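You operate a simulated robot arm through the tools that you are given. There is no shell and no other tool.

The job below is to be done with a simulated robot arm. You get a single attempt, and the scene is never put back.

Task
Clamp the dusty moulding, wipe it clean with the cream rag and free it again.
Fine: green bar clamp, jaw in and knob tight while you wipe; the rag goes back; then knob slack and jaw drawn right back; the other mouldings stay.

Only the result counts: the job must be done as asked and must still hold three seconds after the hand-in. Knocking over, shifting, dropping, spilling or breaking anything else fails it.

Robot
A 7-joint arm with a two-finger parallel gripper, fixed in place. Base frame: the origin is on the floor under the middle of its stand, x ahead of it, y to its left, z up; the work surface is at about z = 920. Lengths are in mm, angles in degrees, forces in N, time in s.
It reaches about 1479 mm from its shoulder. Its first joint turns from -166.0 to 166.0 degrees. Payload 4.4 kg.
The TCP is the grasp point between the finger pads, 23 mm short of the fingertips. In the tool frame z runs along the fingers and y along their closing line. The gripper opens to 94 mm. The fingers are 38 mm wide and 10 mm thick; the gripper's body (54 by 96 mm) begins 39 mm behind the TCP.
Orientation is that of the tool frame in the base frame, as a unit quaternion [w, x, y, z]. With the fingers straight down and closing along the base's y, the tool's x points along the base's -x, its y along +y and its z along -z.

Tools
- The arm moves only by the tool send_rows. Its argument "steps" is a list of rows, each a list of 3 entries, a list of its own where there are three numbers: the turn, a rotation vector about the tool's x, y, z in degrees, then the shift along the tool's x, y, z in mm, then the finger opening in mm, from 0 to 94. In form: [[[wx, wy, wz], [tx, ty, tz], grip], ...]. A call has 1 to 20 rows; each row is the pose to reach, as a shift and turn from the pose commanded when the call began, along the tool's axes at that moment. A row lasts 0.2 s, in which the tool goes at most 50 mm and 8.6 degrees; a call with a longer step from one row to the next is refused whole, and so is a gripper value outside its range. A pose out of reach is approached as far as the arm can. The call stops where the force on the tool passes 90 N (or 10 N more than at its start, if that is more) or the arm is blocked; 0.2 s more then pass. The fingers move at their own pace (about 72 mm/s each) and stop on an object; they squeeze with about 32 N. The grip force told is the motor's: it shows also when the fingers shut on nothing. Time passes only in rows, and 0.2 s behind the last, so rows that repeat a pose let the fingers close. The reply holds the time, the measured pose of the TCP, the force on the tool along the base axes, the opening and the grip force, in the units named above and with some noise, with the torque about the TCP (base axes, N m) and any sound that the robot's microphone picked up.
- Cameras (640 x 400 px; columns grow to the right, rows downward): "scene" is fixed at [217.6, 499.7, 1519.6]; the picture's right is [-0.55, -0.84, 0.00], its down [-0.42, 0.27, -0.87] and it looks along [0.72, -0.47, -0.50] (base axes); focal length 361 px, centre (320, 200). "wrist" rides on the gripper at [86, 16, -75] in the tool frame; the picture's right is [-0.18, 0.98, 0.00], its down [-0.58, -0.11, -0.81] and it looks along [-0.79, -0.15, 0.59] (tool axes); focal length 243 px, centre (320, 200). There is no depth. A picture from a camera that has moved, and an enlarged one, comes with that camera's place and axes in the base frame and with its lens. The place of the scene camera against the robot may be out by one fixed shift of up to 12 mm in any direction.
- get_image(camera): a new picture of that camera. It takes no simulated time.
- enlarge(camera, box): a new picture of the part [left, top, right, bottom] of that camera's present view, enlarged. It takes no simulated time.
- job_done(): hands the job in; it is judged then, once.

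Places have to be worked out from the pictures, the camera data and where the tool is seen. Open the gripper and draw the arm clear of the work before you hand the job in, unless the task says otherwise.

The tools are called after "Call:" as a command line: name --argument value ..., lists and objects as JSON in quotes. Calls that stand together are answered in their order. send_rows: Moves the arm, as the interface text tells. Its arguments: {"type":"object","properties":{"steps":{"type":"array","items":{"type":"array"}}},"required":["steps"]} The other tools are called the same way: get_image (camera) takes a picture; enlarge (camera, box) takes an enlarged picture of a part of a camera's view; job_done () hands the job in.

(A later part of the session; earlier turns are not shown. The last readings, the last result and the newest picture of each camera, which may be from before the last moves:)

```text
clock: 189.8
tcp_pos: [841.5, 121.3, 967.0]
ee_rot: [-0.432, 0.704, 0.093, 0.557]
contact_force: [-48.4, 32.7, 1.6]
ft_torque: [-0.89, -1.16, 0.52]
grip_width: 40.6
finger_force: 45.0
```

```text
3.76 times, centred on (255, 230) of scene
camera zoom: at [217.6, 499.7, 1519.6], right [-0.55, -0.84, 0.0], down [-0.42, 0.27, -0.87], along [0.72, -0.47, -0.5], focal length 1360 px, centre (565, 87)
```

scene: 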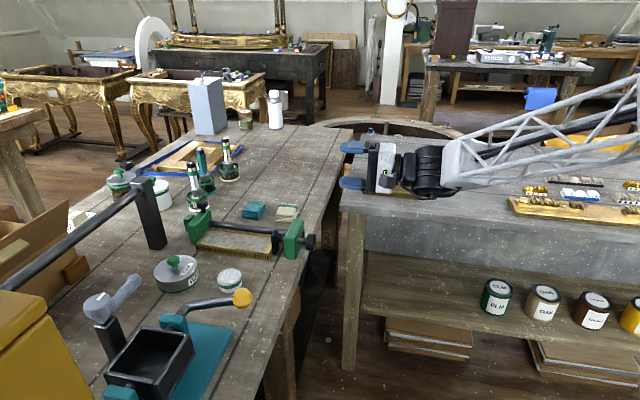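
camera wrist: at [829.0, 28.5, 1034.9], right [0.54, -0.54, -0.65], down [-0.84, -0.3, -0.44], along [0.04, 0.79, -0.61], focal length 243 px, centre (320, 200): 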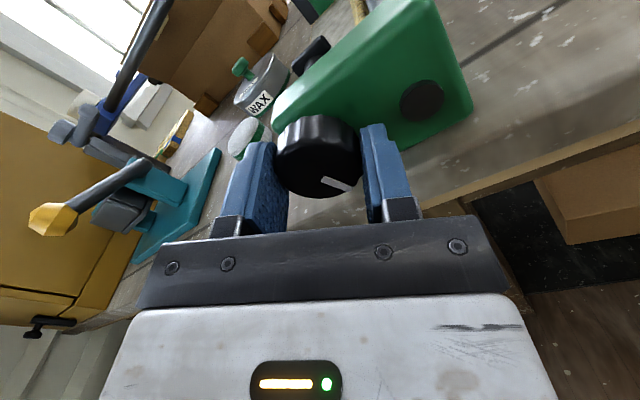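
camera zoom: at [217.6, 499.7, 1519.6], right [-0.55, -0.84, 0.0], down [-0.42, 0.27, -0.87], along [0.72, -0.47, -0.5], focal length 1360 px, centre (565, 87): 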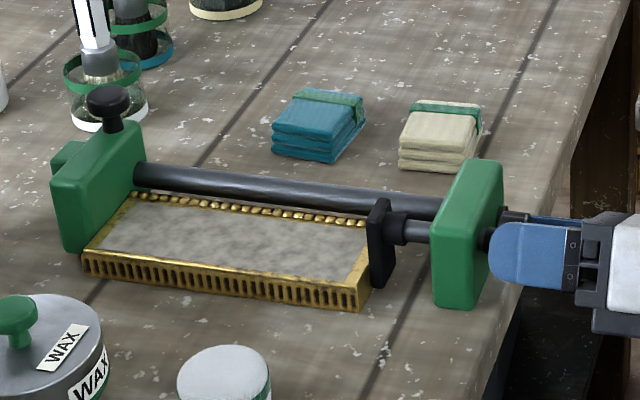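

The knob is at its stop again (1.45 Nm). I'll release it, back out, and go to the jaw handle.

Call:
send_rows --steps '[[[0, 0, 0], [0, 0, 0], 46], [[0, 0, 0], [0, 0, 0], 52], [[0, 0, 0], [0, 0, -10], 52], [[0, 0, 0], [0, 0, -40], 52], [[0, 0, 0], [0, 0, -80], 56], [[0, 0, -8], [12, -7, -80], 60], [[0, 0, -16], [24, -14, -80], 60], [[0, 0, -24], [36, -21, -80], 60], [[0, 0, -32], [48, -28, -80], 60], [[0, 0, -40], [60, -35, -80], 60], [[0, 0, -48], [72, -42, -80], 60], [[0, 0, -56], [84, -49, -80], 60], [[0, 0, -64], [96, -56, -80], 60], [[0, 0, -72], [108, -63, -80], 60], [[0, 0, -80], [120, -70, -80], 60], [[0, 0, -88], [132, -77, -80], 60], [[0, 0, -96], [144, -84, -80], 60], [[0, 0, -104], [156, -91, -80], 60], [[0, 0, -112], [168, -98, -80], 60], [[0, 0, -120], [180, -104, -80], 60]]'

Call:
send_rows --steps '[[[7.5, 0, 0], [-4, 0, 34], 66], [[15, 0, 0], [-8, 0, 68], 66], [[22.5, 0, 0], [-12, 0, 102], 66], [[30, 0, 0], [-16, 0, 136], 66], [[37.5, 0, 0], [-21, 0, 170], 66], [[45, 0, 0], [-25, 0, 204], 66], [[52.5, 0, 0], [-29, 0, 238], 66], [[60, 0, 0], [-33, 0, 272], 66], [[67.5, 0, 0], [-37, 0, 306], 66], [[75, 0, 0], [-41, 0, 340], 66], [[82.5, 0, 0], [-46, 0, 374], 66], [[90, 0, 0], [-50, 0, 405], 66], [[90, 0, 0], [-50, 0, 405], 66]]'

Call:
get_image --camera "wrist"

```text
clock: 194.0
tcp_pos: [786.7, 63.7, 1176.9]
ee_rot: [0.269, 0.27, 0.656, 0.651]
contact_force: [-0.1, 0.0, 0.5]
ft_torque: [0.02, 0.01, 0.0]
grip_width: 60.0
finger_force: 0.1
```

```text
clock: 196.8
tcp_pos: [1106.1, 313.2, 1171.8]
ee_rot: [-0.001, 0.381, 0.925, -0.004]
contact_force: [-0.1, 0.2, -0.7]
ft_torque: [-0.02, -0.01, 0.01]
grip_width: 66.1
finger_force: 0.1
```

```text
taken
camera wrist: at [1056.3, 387.5, 1247.6], right [0.82, 0.57, -0.01], down [0.34, -0.48, 0.81], along [0.45, -0.67, -0.59], focal length 243 px, centre (320, 200)
```

wrist: 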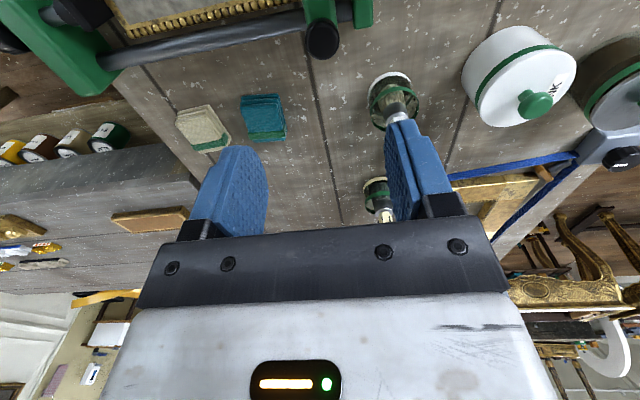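

The handle is about 2.6 mm outward of my axis. I'll descend, grip, and press the jaw just to green.

Call:
send_rows --steps '[[[0, 0, 0], [0, 2.6, 45], 66], [[0, 0, 0], [0, 2.6, 90], 66], [[0, 0, 0], [0, 2.6, 125], 66], [[0, 0, 0], [0, 2.6, 145], 66], [[0, 0, 0], [0, 2.6, 155], 66], [[0, 0, 0], [0, 2.6, 155], 46], [[0, 0, 0], [0, 2.6, 155], 20], [[0, 0, 0], [0, 2.6, 155], 20]]'

Call:
send_rows --steps '[[[0, 0, 0], [0, -0.7, 0], 20], [[0, 0, 0], [0, -1.4, 0], 20], [[0, 0, 0], [0, -2.1, 0], 20], [[0, 0, 0], [0, -2.8, 0], 20]]'

Call:
enlarge --camera "scene" --box '[170, 180, 340, 280]'

Call:
get_image --camera "wrist"

```text
clock: 198.6
tcp_pos: [1107.5, 317.8, 1018.7]
ee_rot: [0.0, 0.381, 0.925, -0.003]
contact_force: [-29.0, -14.9, 1.2]
ft_torque: [-0.12, 0.41, -0.2]
grip_width: 33.8
finger_force: 16.3
```

```text
clock: 199.6
tcp_pos: [1105.7, 315.6, 1019.2]
ee_rot: [-0.002, 0.381, 0.925, -0.002]
contact_force: [-10.6, -6.6, 7.1]
ft_torque: [-0.18, 0.03, -0.01]
grip_width: 28.9
finger_force: 45.1
```

```text
3.76 times, centred on (255, 230) of scene
camera zoom: at [217.6, 499.7, 1519.6], right [-0.55, -0.84, 0.0], down [-0.42, 0.27, -0.87], along [0.72, -0.47, -0.5], focal length 1360 px, centre (565, 87)
```

zoom: 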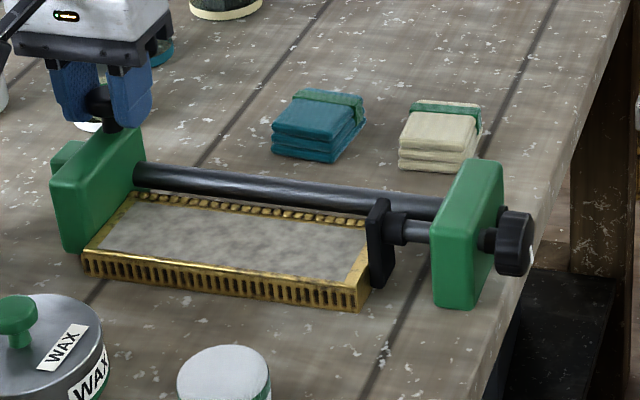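

```text
taken
camera wrist: at [1056.0, 389.0, 1094.5], right [0.82, 0.57, -0.01], down [0.34, -0.48, 0.81], along [0.46, -0.67, -0.59], focal length 243 px, centre (320, 200)
```

wrist: 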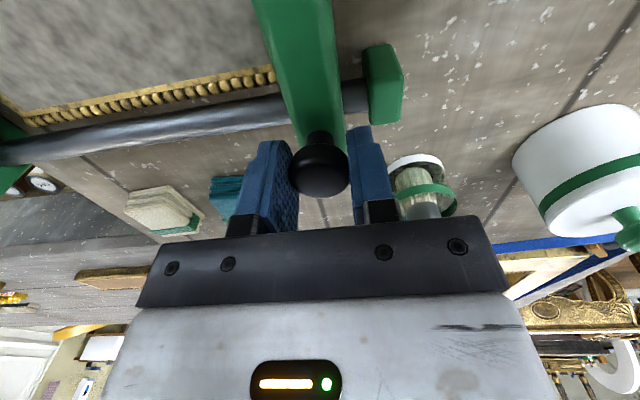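

Interesting: on gripping, the jaw withstood about 31 N without moving, although it isn't at its rear stop. It may now be locked because the knob is truly home this time. I'll test by pushing inward a little more and reading the force.

Call:
send_rows --steps '[[[0, 0, 0], [0, -0.7, 0], 20], [[0, 0, 0], [0, -1.4, 0], 20], [[0, 0, 0], [0, -1.4, 0], 20]]'

Call:
send_rows --steps '[[[0, 0, 0], [0, -0.7, 0], 20], [[0, 0, 0], [0, -1.4, 0], 20], [[0, 0, 0], [0, -1.4, 0], 20]]'

Call:
get_image --camera "wrist"

Call:
enlarge --camera "scene" --box '[170, 180, 340, 280]'

```text
clock: 200.4
tcp_pos: [1105.6, 315.6, 1019.0]
ee_rot: [-0.001, 0.381, 0.925, -0.003]
contact_force: [4.4, 4.8, 8.2]
ft_torque: [-0.02, -0.19, 0.07]
grip_width: 29.2
finger_force: 45.3
```

```text
clock: 201.2
tcp_pos: [1104.2, 314.1, 1018.4]
ee_rot: [-0.001, 0.381, 0.925, -0.002]
contact_force: [1.1, 10.3, 14.4]
ft_torque: [0.15, -0.05, 0.01]
grip_width: 29.1
finger_force: 45.0
```

```text
taken
camera wrist: at [1054.4, 387.4, 1094.5], right [0.82, 0.57, -0.01], down [0.34, -0.48, 0.81], along [0.46, -0.67, -0.59], focal length 243 px, centre (320, 200)
```

wrist: 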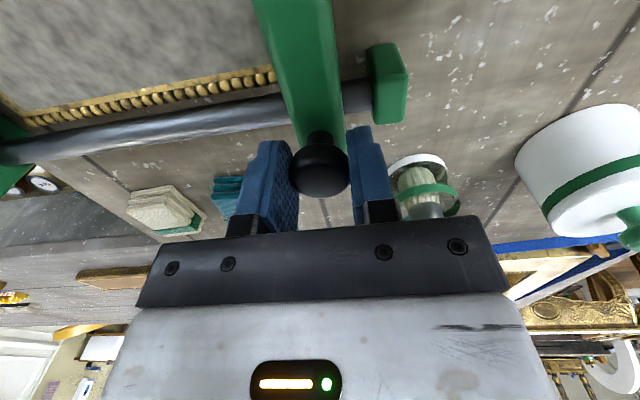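

```text
3.76 times, centred on (255, 230) of scene
camera zoom: at [217.6, 499.7, 1519.6], right [-0.55, -0.84, 0.0], down [-0.42, 0.27, -0.87], along [0.72, -0.47, -0.5], focal length 1360 px, centre (565, 87)
```

zoom: 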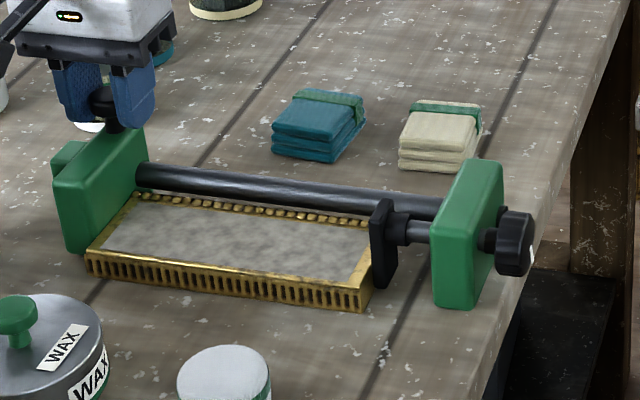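

So it isn't locked — that 31 N was just the jaw's viscous resistance to the fast-closing finger. I'll press the last bit to green and hold for 3 s with the knob home, then release to finish this test.

Call:
send_rows --steps '[[[0, 0, 0], [0, -0.6, 0], 20], [[0, 0, 0], [0, -1.0, 0], 20], [[0, 0, 0], [0, -1.0, 0], 20], [[0, 0, 0], [0, -1.0, 0], 20], [[0, 0, 0], [0, -1.0, 0], 20], [[0, 0, 0], [0, -1.0, 0], 20], [[0, 0, 0], [0, -1.0, 0], 20], [[0, 0, 0], [0, -1.0, 0], 20], [[0, 0, 0], [0, -1.0, 0], 20], [[0, 0, 0], [0, -1.0, 0], 20], [[0, 0, 0], [0, -1.0, 0], 20], [[0, 0, 0], [0, -1.0, 0], 20], [[0, 0, 0], [0, -1.0, 0], 20], [[0, 0, 0], [0, -1.0, 0], 20], [[0, 0, 0], [0, -1.0, 0], 20], [[0, 0, 0], [0, -1.0, 0], 20]]'

Call:
enlarge --camera "scene" --box '[170, 180, 340, 280]'

Call:
send_rows --steps '[[[0, 0, 0], [0, 0, 0], 32], [[0, 0, 0], [0, 0, 0], 50], [[0, 0, 0], [0, 0, 0], 62]]'

Call:
enlarge --camera "scene" --box '[170, 180, 340, 280]'

Call:
get_image --camera "wrist"

```text
clock: 204.6
tcp_pos: [1104.9, 313.3, 1018.1]
ee_rot: [0.0, 0.381, 0.925, -0.002]
contact_force: [3.9, 11.9, 25.9]
ft_torque: [0.14, -0.1, 0.02]
grip_width: 28.8
finger_force: 45.1
```

```text
3.76 times, centred on (255, 230) of scene
camera zoom: at [217.6, 499.7, 1519.6], right [-0.55, -0.84, 0.0], down [-0.42, 0.27, -0.87], along [0.72, -0.47, -0.5], focal length 1360 px, centre (565, 87)
```

zoom: 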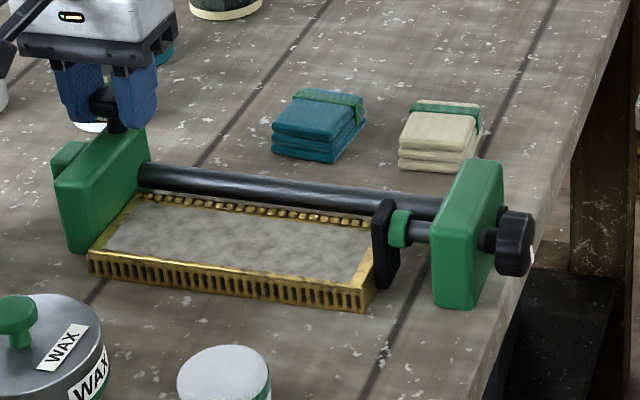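

```text
clock: 205.4
tcp_pos: [1103.6, 312.0, 1016.9]
ee_rot: [-0.002, 0.382, 0.924, -0.003]
contact_force: [-0.2, 0.6, 0.6]
ft_torque: [0.02, -0.01, 0.01]
grip_width: 62.4
finger_force: 0.1
```

```text
3.76 times, centred on (255, 230) of scene
camera zoom: at [217.6, 499.7, 1519.6], right [-0.55, -0.84, 0.0], down [-0.42, 0.27, -0.87], along [0.72, -0.47, -0.5], focal length 1360 px, centre (565, 87)
```

zoom: 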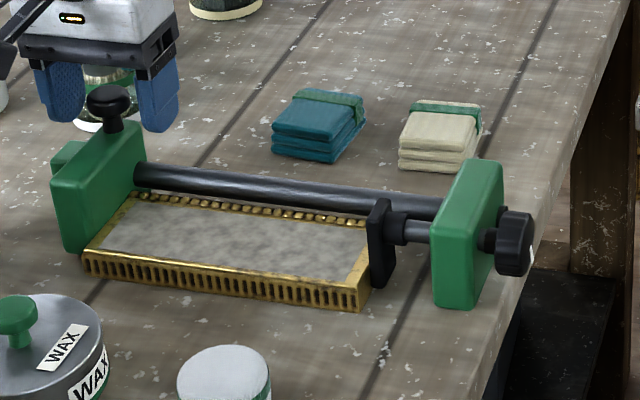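

```text
taken
camera wrist: at [1053.6, 386.1, 1093.0], right [0.82, 0.57, -0.01], down [0.34, -0.48, 0.81], along [0.45, -0.67, -0.59], focal length 243 px, centre (320, 200)
```

wrist: 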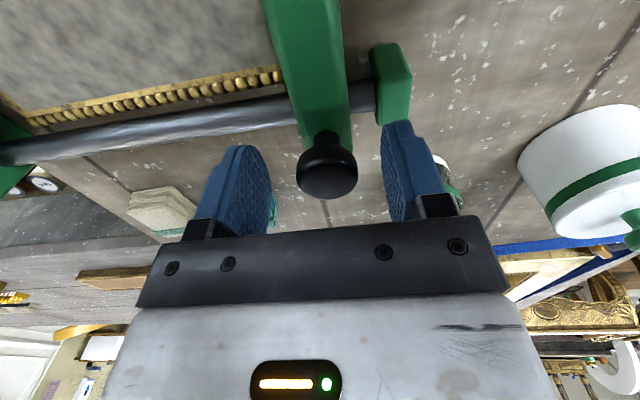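

It springs back even after a 3 s hold with the knob at its stop. I'll check exactly what angle the knob sits at now, since it can be back-driven.

Call:
enlarge --camera "scene" --box '[290, 225, 320, 255]'

Call:
enlarge --camera "scene" --box '[255, 215, 305, 260]'

```text
13.33 times, centred on (305, 240) of scene
camera zoom: at [217.6, 499.7, 1519.6], right [-0.55, -0.84, 0.0], down [-0.42, 0.27, -0.87], along [0.72, -0.47, -0.5], focal length 4815 px, centre (520, -333)
```

zoom: 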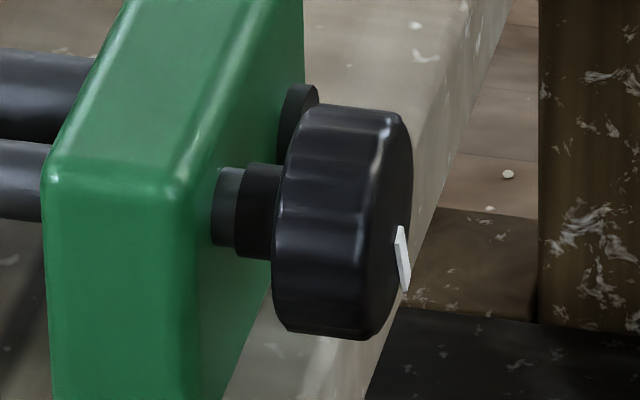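

```text
8.89 times, centred on (280, 238) of scene
camera zoom: at [217.6, 499.7, 1519.6], right [-0.55, -0.84, 0.0], down [-0.42, 0.27, -0.87], along [0.72, -0.47, -0.5], focal length 3210 px, centre (676, -133)
```

zoom: 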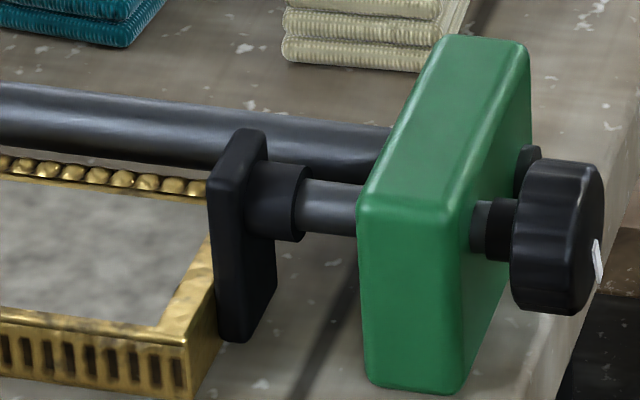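

The mark shows the knob at roughly 310°, which seems to be its real end of travel. Some readings hint the jaw's friction may depend on the knob, so I'll measure it again now: push the jaw outward with one finger in small steps.

Call:
send_rows --steps '[[[0, 0, 0], [0, 8, 0], 62], [[0, 0, 0], [0, 15, 0], 62], [[0, 0, 0], [0, 18, 0], 62]]'

Call:
send_rows --steps '[[[0, 0, 0], [0, 1, 0], 62], [[0, 0, 0], [0, 1, 0], 62]]'

Call:
send_rows --steps '[[[0, 0, 0], [0, 1, 0], 62], [[0, 0, 0], [0, 1, 0], 62]]'

Call:
send_rows --steps '[[[0, 0, 0], [0, 1, 0], 62], [[0, 0, 0], [0, 1, 0], 62]]'

Call:
send_rows --steps '[[[0, 0, 0], [0, 1, 0], 62], [[0, 0, 0], [0, 1, 0], 62]]'

Call:
get_image --camera "wrist"

Call:
enlarge --camera "scene" --box '[170, 180, 340, 280]'

```text
clock: 206.2
tcp_pos: [1115.5, 325.6, 1017.5]
ee_rot: [-0.001, 0.382, 0.924, -0.002]
contact_force: [0.2, -0.2, -0.7]
ft_torque: [-0.05, 0.02, 0.0]
grip_width: 62.2
finger_force: 0.1
```

```text
clock: 206.8
tcp_pos: [1117.6, 325.9, 1016.8]
ee_rot: [-0.002, 0.381, 0.924, -0.003]
contact_force: [0.2, -0.7, -0.3]
ft_torque: [0.0, -0.01, -0.02]
grip_width: 62.3
finger_force: 0.7
```

```text
clock: 207.4
tcp_pos: [1117.2, 326.2, 1016.3]
ee_rot: [-0.001, 0.381, 0.925, -0.004]
contact_force: [-2.9, -1.5, 1.5]
ft_torque: [-0.03, 0.07, 0.0]
grip_width: 63.7
finger_force: 1.8
```

```text
clock: 208.0
tcp_pos: [1118.7, 327.1, 1016.9]
ee_rot: [-0.002, 0.38, 0.925, -0.003]
contact_force: [-5.4, -3.3, -3.1]
ft_torque: [0.03, 0.0, -0.08]
grip_width: 64.6
finger_force: 3.3
```

```text
clock: 208.6
tcp_pos: [1120.4, 327.8, 1018.3]
ee_rot: [-0.001, 0.381, 0.925, -0.003]
contact_force: [-7.6, -6.7, -4.6]
ft_torque: [0.07, -0.03, -0.05]
grip_width: 66.2
finger_force: 5.0
```

```text
taken
camera wrist: at [1069.4, 401.8, 1093.9], right [0.82, 0.57, -0.01], down [0.34, -0.48, 0.81], along [0.45, -0.67, -0.59], focal length 243 px, centre (320, 200)
```

wrist: 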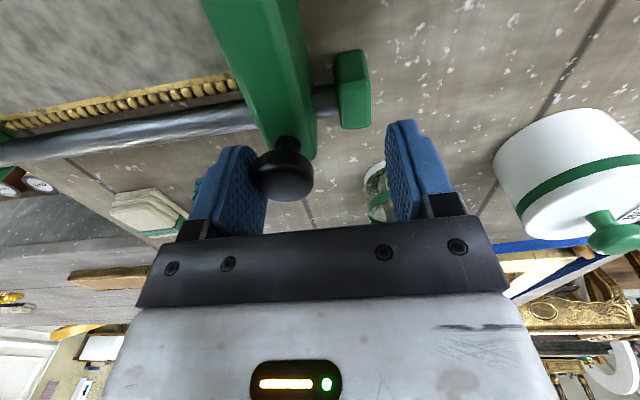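

```text
3.76 times, centred on (255, 230) of scene
camera zoom: at [217.6, 499.7, 1519.6], right [-0.55, -0.84, 0.0], down [-0.42, 0.27, -0.87], along [0.72, -0.47, -0.5], focal length 1360 px, centre (565, 87)
```

zoom: 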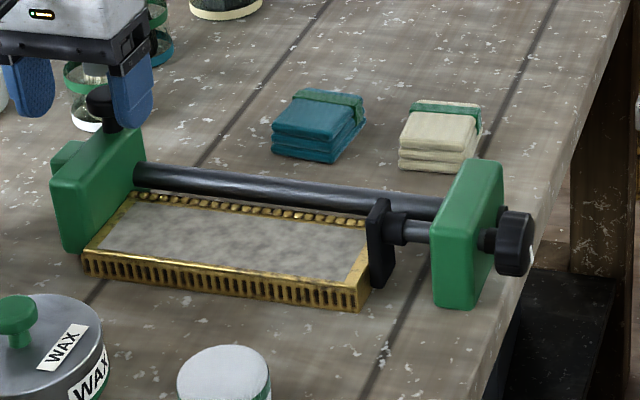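

This time the jaw held over 10 N outward without moving, so its resistance is much larger than I thought (or it is locked with the knob home). I'll centre on the handle, grip it, and pull outward in small steps to find the actual slip force.

Call:
send_rows --steps '[[[0, 0, 0], [0, -6, 0], 62], [[0, 0, 0], [0, -12, 0], 62], [[0, 0, 0], [0, -18.6, 0], 62], [[0, 0, 0], [0, -18.6, 0], 50], [[0, 0, 0], [0, -18.6, 0], 36], [[0, 0, 0], [0, -18.6, 0], 20], [[0, 0, 0], [0, -18.6, 0], 20], [[0, 0, 0], [0, -18.6, 0], 20]]'

Call:
get_image --camera "wrist"

Call:
send_rows --steps '[[[0, 0, 0], [0, 0.5, 0], 20], [[0, 0, 0], [0, 0.5, 0], 20]]'

Call:
send_rows --steps '[[[0, 0, 0], [0, 0.5, 0], 20], [[0, 0, 0], [0, 0.5, 0], 20]]'

Call:
send_rows --steps '[[[0, 0, 0], [0, 0.5, 0], 20], [[0, 0, 0], [0, 0.5, 0], 20]]'

Call:
get_image --camera "wrist"

```text
clock: 210.4
tcp_pos: [1106.4, 315.0, 1018.1]
ee_rot: [-0.001, 0.381, 0.925, -0.003]
contact_force: [5.7, 0.5, 0.2]
ft_torque: [-0.03, -0.08, 0.04]
grip_width: 28.8
finger_force: 44.5
```

```text
taken
camera wrist: at [1056.0, 388.6, 1093.7], right [0.82, 0.57, -0.01], down [0.34, -0.48, 0.81], along [0.46, -0.67, -0.59], focal length 243 px, centre (320, 200)
```

wrist: 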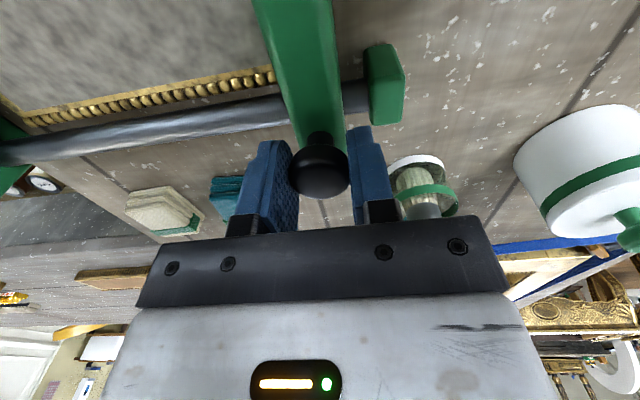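

```text
clock: 211.0
tcp_pos: [1106.4, 314.4, 1018.0]
ee_rot: [-0.001, 0.38, 0.925, -0.004]
contact_force: [-9.4, -2.3, 2.1]
ft_torque: [0.01, 0.16, -0.02]
grip_width: 28.7
finger_force: 45.1
```

```text
clock: 211.6
tcp_pos: [1107.0, 316.2, 1017.3]
ee_rot: [-0.001, 0.382, 0.924, -0.003]
contact_force: [-30.5, -4.9, 4.9]
ft_torque: [-0.02, 0.38, -0.07]
grip_width: 28.9
finger_force: 44.7
```

```text
clock: 212.2
tcp_pos: [1107.4, 315.7, 1018.1]
ee_rot: [-0.002, 0.381, 0.924, -0.003]
contact_force: [-41.2, -15.0, 5.9]
ft_torque: [-0.13, 0.55, -0.13]
grip_width: 28.9
finger_force: 44.8
```

```text
taken
camera wrist: at [1056.7, 389.2, 1093.7], right [0.82, 0.57, -0.01], down [0.34, -0.48, 0.81], along [0.45, -0.67, -0.59], focal length 243 px, centre (320, 200)
```

wrist: 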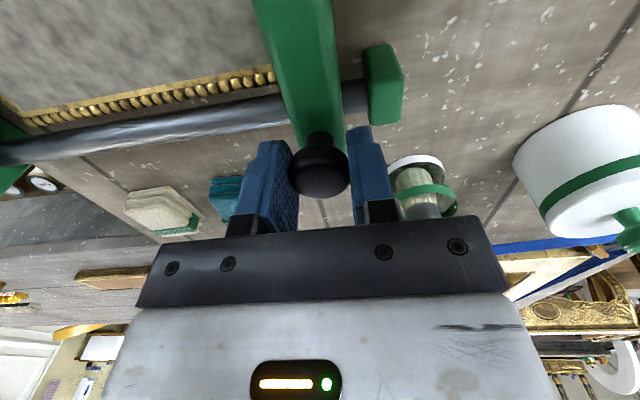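

Now the jaw holds 40 N outward with under 1 mm of give: with the knob truly home, it is locked against moving out. I'll map the inward side too, in half-millimetre steps from here.

Call:
send_rows --steps '[[[0, 0, 0], [0, -0.8, 0], 20], [[0, 0, 0], [0, -1.5, 0], 20], [[0, 0, 0], [0, -1.5, 0], 20]]'

Call:
send_rows --steps '[[[0, 0, 0], [0, -0.5, 0], 20], [[0, 0, 0], [0, -0.5, 0], 20]]'

Call:
send_rows --steps '[[[0, 0, 0], [0, -0.5, 0], 20], [[0, 0, 0], [0, -0.5, 0], 20]]'

Call:
send_rows --steps '[[[0, 0, 0], [0, -0.5, 0], 20], [[0, 0, 0], [0, -0.5, 0], 20]]'

Call:
send_rows --steps '[[[0, 0, 0], [0, -0.5, 0], 20], [[0, 0, 0], [0, -0.5, 0], 20]]'

Call:
enlarge --camera "wrist" --box '[230, 0, 430, 130]'

Call:
enlarge --camera "scene" --box '[170, 180, 340, 280]'

```text
clock: 213.0
tcp_pos: [1106.7, 314.4, 1017.3]
ee_rot: [-0.001, 0.381, 0.924, -0.003]
contact_force: [0.5, -1.8, 0.9]
ft_torque: [-0.11, -0.21, -0.01]
grip_width: 29.1
finger_force: 44.8
```

```text
clock: 213.6
tcp_pos: [1105.9, 314.7, 1017.8]
ee_rot: [-0.002, 0.382, 0.924, -0.001]
contact_force: [6.0, 1.7, 4.1]
ft_torque: [-0.04, -0.23, 0.01]
grip_width: 28.7
finger_force: 45.3
```

```text
clock: 214.2
tcp_pos: [1105.2, 314.0, 1017.9]
ee_rot: [-0.001, 0.381, 0.924, -0.002]
contact_force: [2.6, 6.7, 7.6]
ft_torque: [0.05, -0.06, 0.04]
grip_width: 29.0
finger_force: 45.1
```

```text
clock: 214.8
tcp_pos: [1105.5, 312.5, 1018.0]
ee_rot: [-0.001, 0.381, 0.925, -0.002]
contact_force: [3.4, 6.9, 10.6]
ft_torque: [0.05, -0.09, 0.05]
grip_width: 29.1
finger_force: 45.2
```

```text
clock: 215.4
tcp_pos: [1105.1, 313.0, 1017.5]
ee_rot: [-0.001, 0.381, 0.924, -0.003]
contact_force: [6.3, 7.4, 13.1]
ft_torque: [0.04, -0.05, -0.01]
grip_width: 28.6
finger_force: 44.6
```

```text
3.08 times, centred on (330, 65) of wrist
camera zoom: at [1054.3, 386.8, 1093.6], right [0.82, 0.57, -0.01], down [0.34, -0.48, 0.81], along [0.46, -0.67, -0.59], focal length 746 px, centre (289, 615)
```

zoom: 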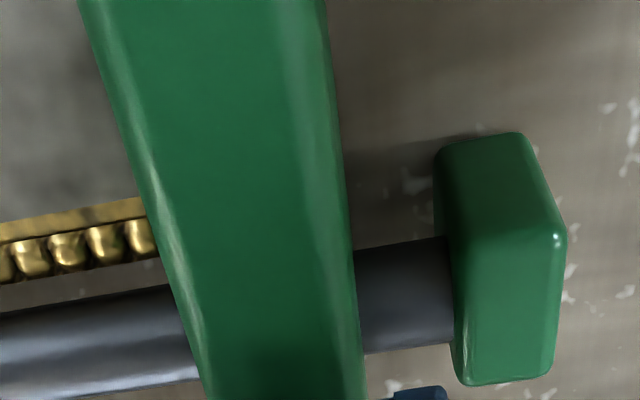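

```text
3.76 times, centred on (255, 230) of scene
camera zoom: at [217.6, 499.7, 1519.6], right [-0.55, -0.84, 0.0], down [-0.42, 0.27, -0.87], along [0.72, -0.47, -0.5], focal length 1360 px, centre (565, 87)
```

zoom: 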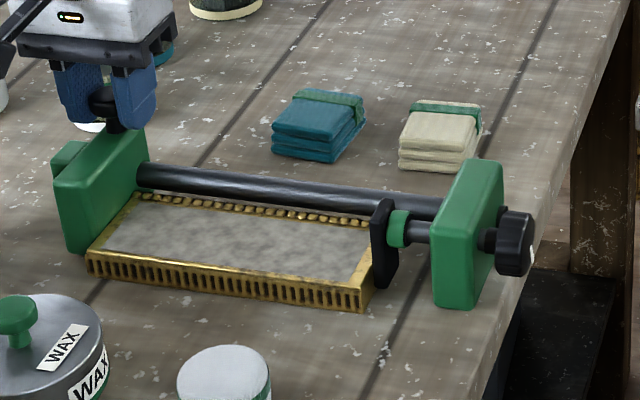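

So with the knob home the jaw is soft inward (just compressing the pad) but hard-locked outward at e≈1006: that is the clamp holding. I'll ease back to zero load, release, and then check how firmly the moulding itself is held.

Call:
send_rows --steps '[[[0, 0, 0], [0, 0.6, 0], 20], [[0, 0, 0], [0, 1.2, 0], 20], [[0, 0, 0], [0, 1.8, 0], 20], [[0, 0, 0], [0, 2.4, 0], 20], [[0, 0, 0], [0, 2.4, 0], 20]]'

Call:
send_rows --steps '[[[0, 0, 0], [0, 0, 0], 34], [[0, 0, 0], [0, 0, 0], 50], [[0, 0, 0], [0, 0, 0], 62], [[0, 0, 0], [0, 0, -30], 66], [[0, 0, 0], [0, 0, -70], 66]]'

Call:
enlarge --camera "scene" --box '[170, 180, 340, 280]'

Call:
enlarge --camera "scene" --box '[255, 215, 320, 260]'

Call:
get_image --camera "wrist"

```text
clock: 216.6
tcp_pos: [1106.5, 313.8, 1017.7]
ee_rot: [-0.001, 0.381, 0.925, -0.002]
contact_force: [2.8, 1.4, 10.3]
ft_torque: [0.04, -0.02, -0.01]
grip_width: 28.8
finger_force: 45.0
```

```text
clock: 217.8
tcp_pos: [1106.4, 314.3, 1084.8]
ee_rot: [-0.002, 0.381, 0.925, -0.004]
contact_force: [1.0, 0.5, -1.1]
ft_torque: [-0.02, 0.01, -0.01]
grip_width: 65.9
finger_force: 0.0
```

```text
3.76 times, centred on (255, 230) of scene
camera zoom: at [217.6, 499.7, 1519.6], right [-0.55, -0.84, 0.0], down [-0.42, 0.27, -0.87], along [0.72, -0.47, -0.5], focal length 1360 px, centre (565, 87)
```

zoom: 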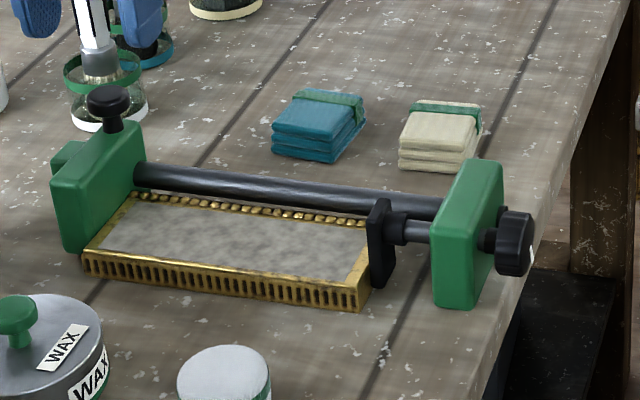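

```text
8.89 times, centred on (288, 238) of scene
camera zoom: at [217.6, 499.7, 1519.6], right [-0.55, -0.84, 0.0], down [-0.42, 0.27, -0.87], along [0.72, -0.47, -0.5], focal length 3210 px, centre (609, -133)
```

zoom: 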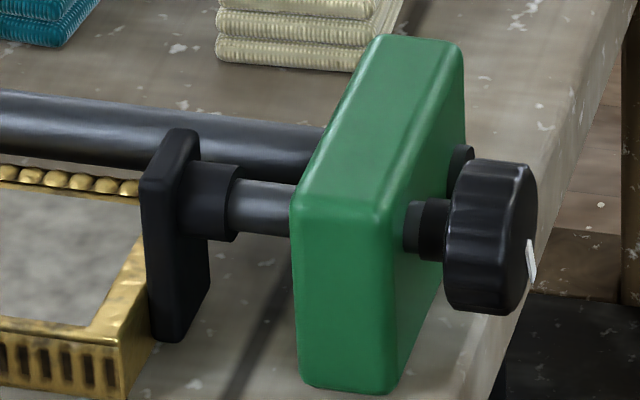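

```text
taken
camera wrist: at [1056.8, 388.6, 1161.2], right [0.82, 0.57, -0.01], down [0.34, -0.48, 0.81], along [0.45, -0.67, -0.59], focal length 243 px, centre (320, 200)
```

wrist: 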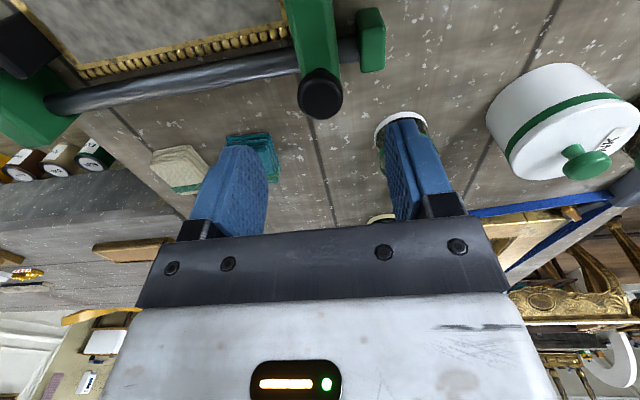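

At rest the collar is dark, and the mark shows my pressing had back-driven the knob to about 310°. The jaw locks somewhere between 256° and 310°, and turning further from there to the full 360° should squeeze the pad against the locked jaw. I'll go back and turn the knob fully home.

Call:
send_rows --steps '[[[0, 0, 0], [0, 0, -40], 66], [[0, 0, 0], [0, 0, -85], 66], [[0, 0, 0], [0, 0, -100], 66]]'

Call:
send_rows --steps '[[[-7.5, 0, 0], [4, -34, 0], 66], [[-15, 0, 0], [8, -68, 0], 66], [[-22.5, 0, 0], [12, -102, 0], 66], [[-30, 0, 0], [16, -136, 0], 66], [[-37.5, 0, 0], [21, -170, 0], 66], [[-45, 0, 0], [25, -204, 0], 66], [[-52.5, 0, 0], [29, -238, 0], 66], [[-60, 0, 0], [33, -272, 0], 66], [[-67.5, 0, 0], [37, -306, 0], 66], [[-75, 0, 0], [41, -340, 0], 66], [[-82.5, 0, 0], [46, -374, 0], 66], [[-90, 0, 0], [50, -410, 0], 66], [[-90, 0, 0], [50, -410, 0], 66]]'

Call:
send_rows --steps '[[[0, 0, 5], [0, -30, 0], 60], [[0, 0, 10], [0, -65, 0], 60], [[0, 0, 15], [0, -100, 0], 60], [[0, 0, 20], [0, -135, 0], 60], [[0, 0, 25], [0, -170, 0], 60], [[0, 0, 30], [0, -205, 0], 60], [[0, 0, 30], [0, -214, 0], 60], [[0, 0, 30], [0, -214, 0], 60]]'

Call:
get_image --camera "wrist"

```text
clock: 218.6
tcp_pos: [1107.9, 315.6, 1186.9]
ee_rot: [-0.001, 0.381, 0.924, -0.004]
contact_force: [0.2, 0.6, -0.1]
ft_torque: [-0.03, 0.03, -0.04]
grip_width: 66.2
finger_force: 0.0
```

```text
clock: 221.4
tcp_pos: [780.8, 59.6, 1189.4]
ee_rot: [0.268, 0.271, 0.655, 0.652]
contact_force: [-0.3, -0.7, -0.1]
ft_torque: [-0.01, 0.03, 0.01]
grip_width: 66.0
finger_force: 0.1
```

```text
clock: 223.2
tcp_pos: [782.2, 56.8, 976.7]
ee_rot: [0.091, 0.431, 0.563, 0.699]
contact_force: [0.7, 0.3, -0.7]
ft_torque: [0.01, -0.02, 0.02]
grip_width: 60.1
finger_force: 0.1
```

```text
taken
camera wrist: at [682.0, 53.8, 1035.4], right [0.47, -0.46, 0.76], down [-0.25, -0.89, -0.38], along [0.85, -0.01, -0.53], focal length 243 px, centre (320, 200)
```

wrist: 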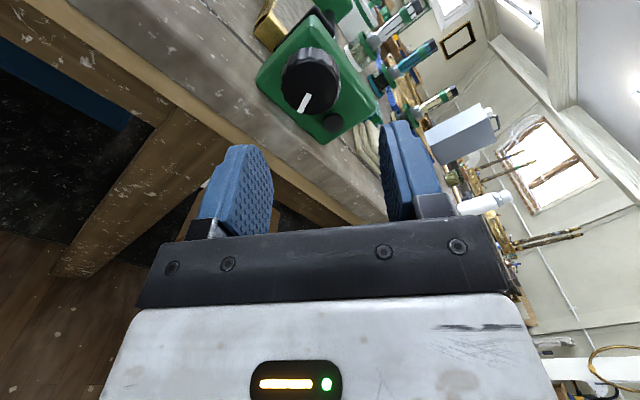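

From this view the mark measures 310°. I'll move in, grip the knob, and turn it the last 50°-plus to its stop.

Call:
send_rows --steps '[[[0, 0, 0], [-2, -4, 25], 60], [[0, 0, 0], [-3.5, -7.4, 50], 60], [[0, 0, 0], [-3.5, -7.4, 75], 60], [[0, 0, 0], [-3.5, -7.4, 83.5], 60], [[0, 0, 0], [-3.5, -7.4, 83.5], 60], [[0, 0, 0], [-3.5, -7.4, 83.5], 46], [[0, 0, 0], [-3.5, -7.4, 83.5], 30], [[0, 0, 0], [-3.5, -7.4, 83.5], 30]]'

Call:
send_rows --steps '[[[0, 0, 7], [0, 0, 0.2], 30], [[0, 0, 14], [0, 0, 0.5], 30], [[0, 0, 21], [0, 0, 0.7], 30], [[0, 0, 28], [0, 0, 1.0], 30], [[0, 0, 35], [0, 0, 1.2], 30], [[0, 0, 42], [0, 0, 1.5], 30]]'

Call:
enlarge --camera "scene" --box '[170, 180, 340, 280]'

Call:
get_image --camera "wrist"

```text
clock: 225.0
tcp_pos: [840.2, 118.1, 967.8]
ee_rot: [0.092, 0.431, 0.563, 0.7]
contact_force: [2.5, -0.1, 1.9]
ft_torque: [0.19, -0.26, -0.29]
grip_width: 40.7
finger_force: 45.2
```

```text
clock: 226.4
tcp_pos: [841.1, 120.0, 967.7]
ee_rot: [-0.167, 0.605, 0.37, 0.685]
contact_force: [-1.2, -6.4, 3.0]
ft_torque: [-0.42, -0.87, -0.26]
grip_width: 41.6
finger_force: 45.0
```

```text
3.76 times, centred on (255, 230) of scene
camera zoom: at [217.6, 499.7, 1519.6], right [-0.55, -0.84, 0.0], down [-0.42, 0.27, -0.87], along [0.72, -0.47, -0.5], focal length 1360 px, centre (565, 87)
```

zoom: 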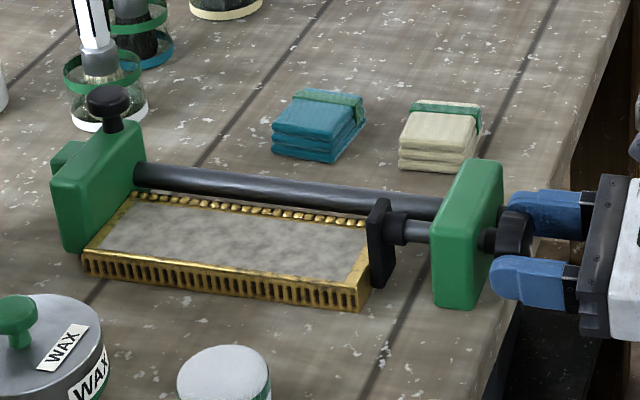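

```text
taken
camera wrist: at [780.5, 76.0, 1057.0], right [0.7, -0.7, 0.13], down [-0.52, -0.63, -0.58], along [0.49, 0.34, -0.8], focal length 243 px, centre (320, 200)
```

wrist: 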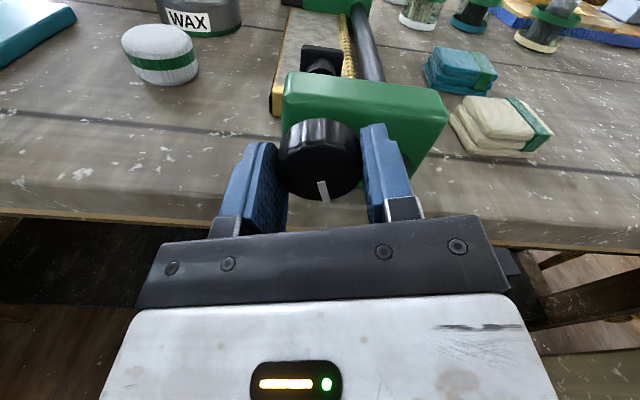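

The knob resists now (0.9 Nm) at about 336° and the collar is still dark. I'll keep turning to see how far it goes.

Call:
send_rows --steps '[[[0, 0, 6], [0, 0, 0.2], 30], [[0, 0, 12], [0, 0, 0.4], 30], [[0, 0, 18], [0, 0, 0.6], 30], [[0, 0, 24], [0, 0, 0.8], 30]]'

Call:
get_image --camera "wrist"

Call:
enlarge --camera "scene" --box '[255, 215, 320, 260]'

```text
clock: 227.4
tcp_pos: [840.9, 120.0, 966.6]
ee_rot: [-0.304, 0.669, 0.236, 0.635]
contact_force: [-7.8, 2.6, -3.8]
ft_torque: [-0.76, -0.75, -0.25]
grip_width: 41.4
finger_force: 45.2
```

```text
taken
camera wrist: at [806.9, 50.9, 1053.3], right [0.68, -0.68, -0.29], down [-0.69, -0.46, -0.56], along [0.25, 0.58, -0.78], focal length 243 px, centre (320, 200)
```

wrist: 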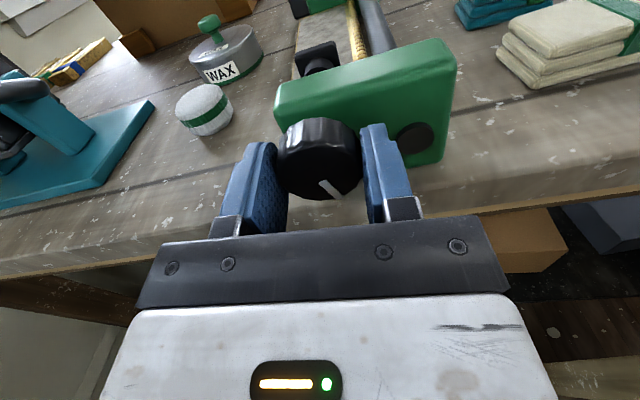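

```text
8.89 times, centred on (288, 238) of scene
camera zoom: at [217.6, 499.7, 1519.6], right [-0.55, -0.84, 0.0], down [-0.42, 0.27, -0.87], along [0.72, -0.47, -0.5], focal length 3210 px, centre (609, -133)
```

zoom: 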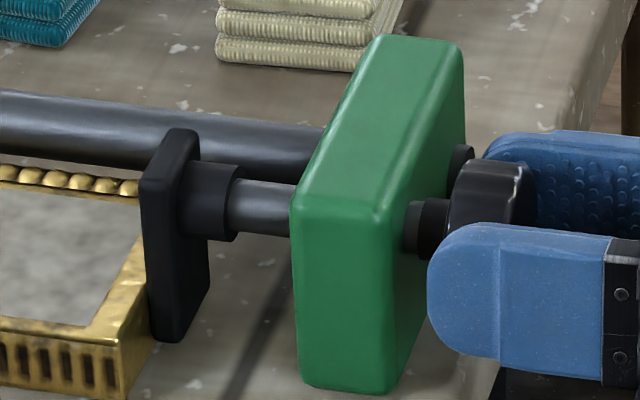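

The knob's hard stop is at about 344°, and with the jaw locked where it is the collar stays dark. Before refining further I want to know how firmly the moulding is actually held, so I'll back out and make a gentle sideways push test on its front edge with closed fingers.

Call:
send_rows --steps '[[[0, 0, 0], [0, 0, 0], 47], [[0, 0, 0], [0, 0, 0], 54], [[0, 0, 0], [0, 0, -10], 54], [[0, 0, 0], [0, 0, -45], 54], [[0, 0, 0], [0, 0, -85], 54], [[0, 0, -8], [15, 0, -85], 40], [[0, 0, -16], [30, 0, -85], 20], [[0, 0, -24], [50, -2, -85], 0], [[0, 0, -32], [70, -4, -85], 0], [[0, 0, -40], [90, -6, -85], 0], [[0, 0, -48], [110, -8, -85], 0], [[0, 0, -56], [130, -10, -85], 0], [[0, 0, -64], [150, -12, -85], 0], [[0, 0, -72], [170, -14, -85], 0], [[0, 0, -80], [185, -16, -85], 0], [[0, 0, -88], [200, -18, -85], 0], [[0, 0, -96], [210, -20, -85], 0]]'

Call:
get_image --camera "wrist"

Call:
enlarge --camera "scene" --box '[170, 180, 340, 280]'

```text
clock: 231.0
tcp_pos: [784.0, 60.2, 1179.2]
ee_rot: [0.269, 0.27, 0.656, 0.651]
contact_force: [-0.1, 0.3, 0.0]
ft_torque: [0.02, 0.0, -0.02]
grip_width: 0.0
finger_force: 31.7
```

```text
taken
camera wrist: at [669.9, 68.6, 1197.6], right [0.13, -0.12, 0.98], down [-0.16, -0.98, -0.1], along [0.98, -0.14, -0.15], focal length 243 px, centre (320, 200)
```

wrist: 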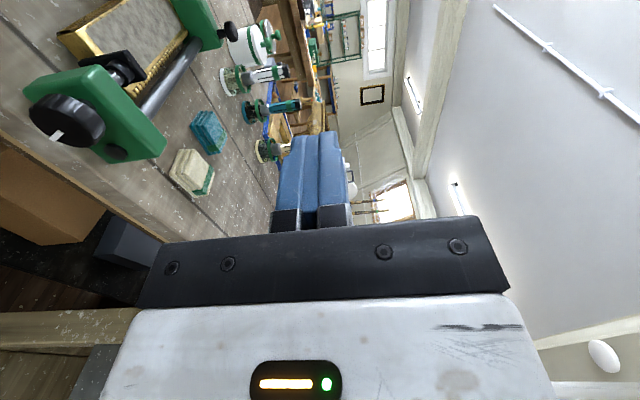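

```text
3.76 times, centred on (255, 230) of scene
camera zoom: at [217.6, 499.7, 1519.6], right [-0.55, -0.84, 0.0], down [-0.42, 0.27, -0.87], along [0.72, -0.47, -0.5], focal length 1360 px, centre (565, 87)
```

zoom: 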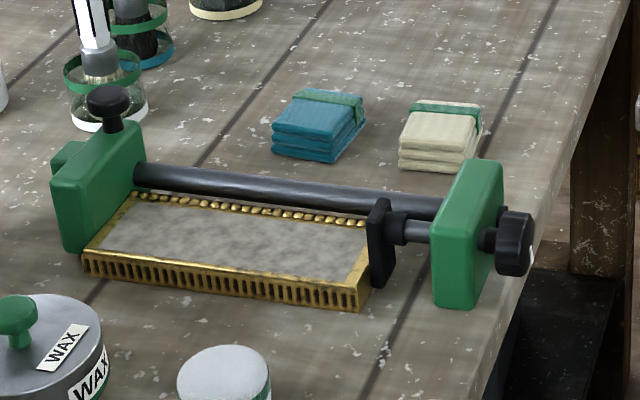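

I'll do the push test: tilt fingers-down and come to the front side of the moulding at mid-length, well above it first.

Call:
send_rows --steps '[[[8.2, 0, 0], [6, 0, 27], 0], [[16.4, 0, 0], [12, 0, 54], 0], [[24.6, 0, 0], [18, 0, 81], 0], [[32.8, 0, 0], [24, 0, 108], 0], [[41, 0, 0], [30, 0, 135], 0], [[49.2, 0, 0], [36, 0, 162], 0], [[57.4, 0, 0], [42, 0, 189], 0], [[65.6, 0, 0], [48, 0, 216], 0], [[73.8, 0, 0], [54, 0, 243], 0], [[82, 0, 0], [60, 0, 270], 0], [[90, 0, 0], [66, 0, 290], 0], [[90, 0, 0], [66, 0, 290], 0]]'

Call:
get_image --camera "wrist"

Call:
get_image --camera "scene"

```text
clock: 233.6
tcp_pos: [943.9, 313.2, 1176.0]
ee_rot: [-0.001, 0.381, 0.924, -0.005]
contact_force: [-0.5, -0.6, -0.6]
ft_torque: [-0.01, -0.02, 0.01]
grip_width: 0.0
finger_force: 31.7
```

```text
taken
camera wrist: at [893.2, 386.8, 1252.7], right [0.82, 0.57, -0.01], down [0.34, -0.48, 0.81], along [0.45, -0.67, -0.59], focal length 243 px, centre (320, 200)
```

wrist: 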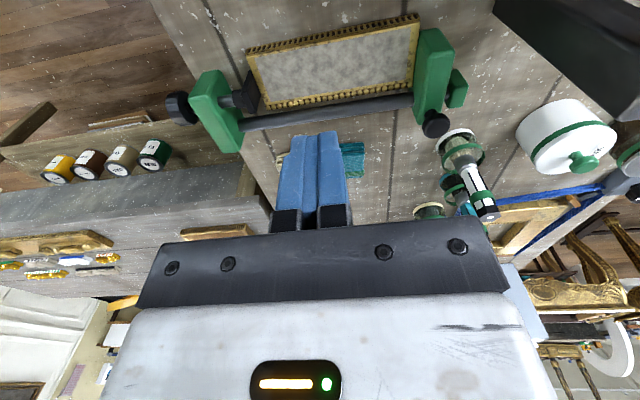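

```text
taken
```

scene: 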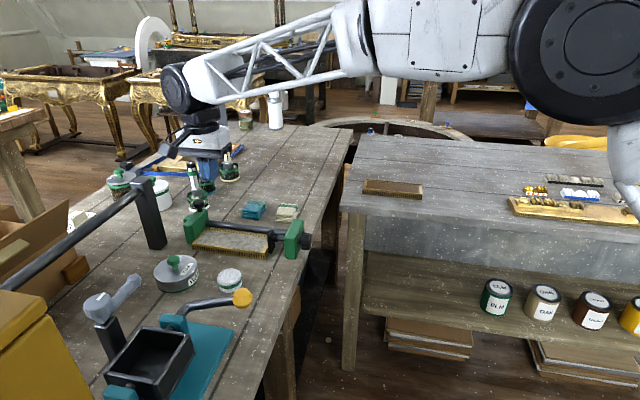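

I have a clear view of the clamp from here. I'll enlarge it to fix the moulding's corners and height before descending.

Call:
enlarge --camera "wrist" --box '[160, 0, 480, 200]'

Call:
enlarge --camera "wrist" --box '[220, 0, 460, 150]'

```text
2.00 times, centred on (320, 100) of wrist
camera zoom: at [893.2, 386.8, 1252.7], right [0.82, 0.57, -0.01], down [0.34, -0.48, 0.81], along [0.45, -0.67, -0.59], focal length 485 px, centre (320, 400)
```

zoom: 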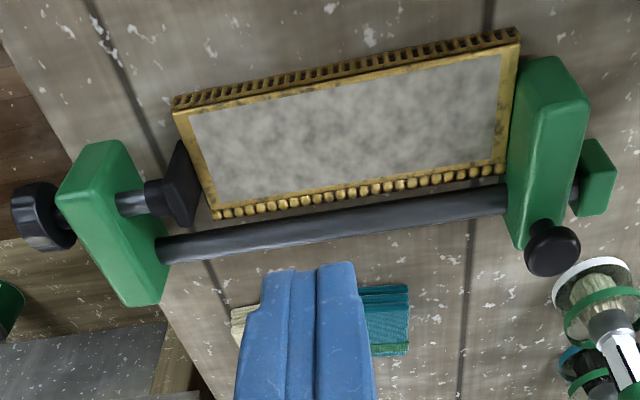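

```text
2.67 times, centred on (340, 75) of wrist
camera zoom: at [893.2, 386.8, 1252.7], right [0.82, 0.57, -0.01], down [0.34, -0.48, 0.81], along [0.45, -0.67, -0.59], focal length 647 px, centre (267, 533)
```

zoom: 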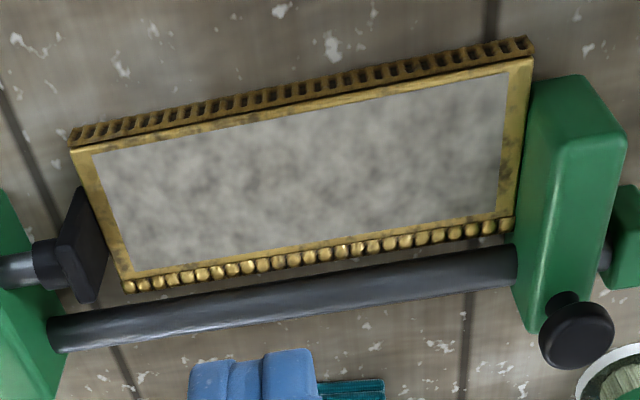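

The moulding spans e 796–992, n 472–544 with its top at about z=945; the dusty panel is about 182 x 59 mm. The closed fingers are 8 mm in front of it with clear space below, so I'll descend to z≈953 and then push gently.

Call:
send_rows --steps '[[[0, 0, 0], [0, 0, 45], 0], [[0, 0, 0], [0, 0, 90], 0], [[0, 0, 0], [0, 0, 135], 0], [[0, 0, 0], [0, 0, 175], 0], [[0, 0, 0], [0, 0, 205], 0], [[0, 0, 0], [0, 0, 222], 0], [[0, 0, 0], [0, 0, 222], 0]]'

Call:
get_image --camera "wrist"

Call:
enlarge --camera "scene" --box '[130, 160, 330, 290]'

```text
clock: 235.2
tcp_pos: [938.9, 309.9, 955.5]
ee_rot: [-0.002, 0.381, 0.925, -0.003]
contact_force: [0.8, 0.6, -0.4]
ft_torque: [-0.01, 0.01, -0.01]
grip_width: 0.0
finger_force: 31.9
```

```text
taken
camera wrist: at [889.2, 383.9, 1031.0], right [0.82, 0.57, -0.01], down [0.34, -0.48, 0.81], along [0.46, -0.67, -0.59], focal length 243 px, centre (320, 200)
```

wrist: 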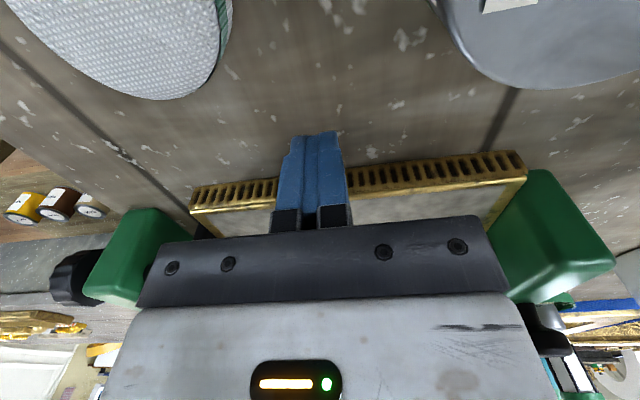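

```text
3.08 times, centred on (230, 225) of scene
camera zoom: at [217.6, 499.7, 1519.6], right [-0.55, -0.84, 0.0], down [-0.42, 0.27, -0.87], along [0.72, -0.47, -0.5], focal length 1111 px, centre (597, 123)
```

zoom: 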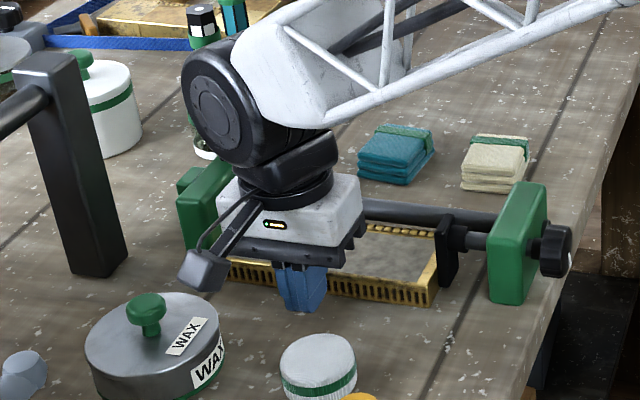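

The fingers are in place just in front of the moulding. I'll move toward it and push in 1 mm steps, reading the force.

Call:
send_rows --steps '[[[0, 0, 0], [-4, 0, 0], 0], [[0, 0, 0], [-7, 0, 0], 0], [[0, 0, 0], [-8, 0, 0], 0]]'

Call:
send_rows --steps '[[[0, 0, 0], [-1, 0, 0], 0], [[0, 0, 0], [-1, 0, 0], 0]]'

Call:
send_rows --steps '[[[0, 0, 0], [-1, 0, 0], 0], [[0, 0, 0], [-1, 0, 0], 0]]'

```text
clock: 236.0
tcp_pos: [946.6, 304.1, 954.7]
ee_rot: [-0.002, 0.38, 0.925, -0.004]
contact_force: [1.1, -0.6, 0.3]
ft_torque: [0.01, 0.02, -0.03]
grip_width: 0.4
finger_force: 31.7
```

```text
clock: 236.6
tcp_pos: [947.1, 305.3, 955.1]
ee_rot: [-0.002, 0.38, 0.925, -0.004]
contact_force: [-5.0, 2.7, 1.8]
ft_torque: [-0.02, 0.1, 0.02]
grip_width: 0.2
finger_force: 31.9
```

```text
clock: 237.2
tcp_pos: [946.8, 304.2, 954.5]
ee_rot: [0.0, 0.381, 0.925, -0.003]
contact_force: [-4.1, 3.5, 0.7]
ft_torque: [0.06, 0.06, -0.01]
grip_width: 0.1
finger_force: 32.5
```

It slides sideways at only about 5.4 N, so it is held by friction at roughly 4 N of squeeze: too weak for wiping, and the clamp physics is real. I'll back off and check whether the jaw's outward lock really depends on the knob, by pulling the handle again now.

Call:
send_rows --steps '[[[0, 0, 0], [6, 0, 0], 0], [[0, 0, 0], [12, 0, 0], 0], [[0, 0, 0], [12, 0, -40], 0], [[0, 0, 0], [12, 0, -85], 0], [[0, 0, 0], [12, 10, -130], 30], [[0, 0, 0], [-20, 40, -160], 66], [[0, 0, 0], [-60, 70, -160], 66], [[0, 0, 0], [-100, 100, -160], 66], [[0, 0, 0], [-107, 121, -160], 66], [[0, 0, 0], [-107, 121, -160], 66]]'

Call:
get_image --camera "wrist"

```text
refused: row 6 steps farther than a row can; nothing moved
```

```text
taken
camera wrist: at [897.4, 377.2, 1030.8], right [0.82, 0.57, -0.01], down [0.34, -0.48, 0.81], along [0.46, -0.67, -0.59], focal length 243 px, centre (320, 200)
```

wrist: 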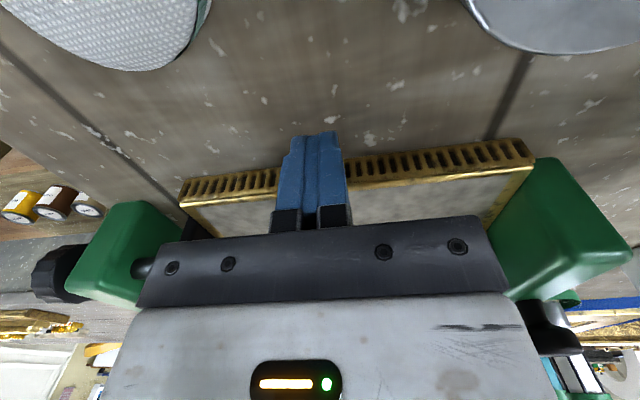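

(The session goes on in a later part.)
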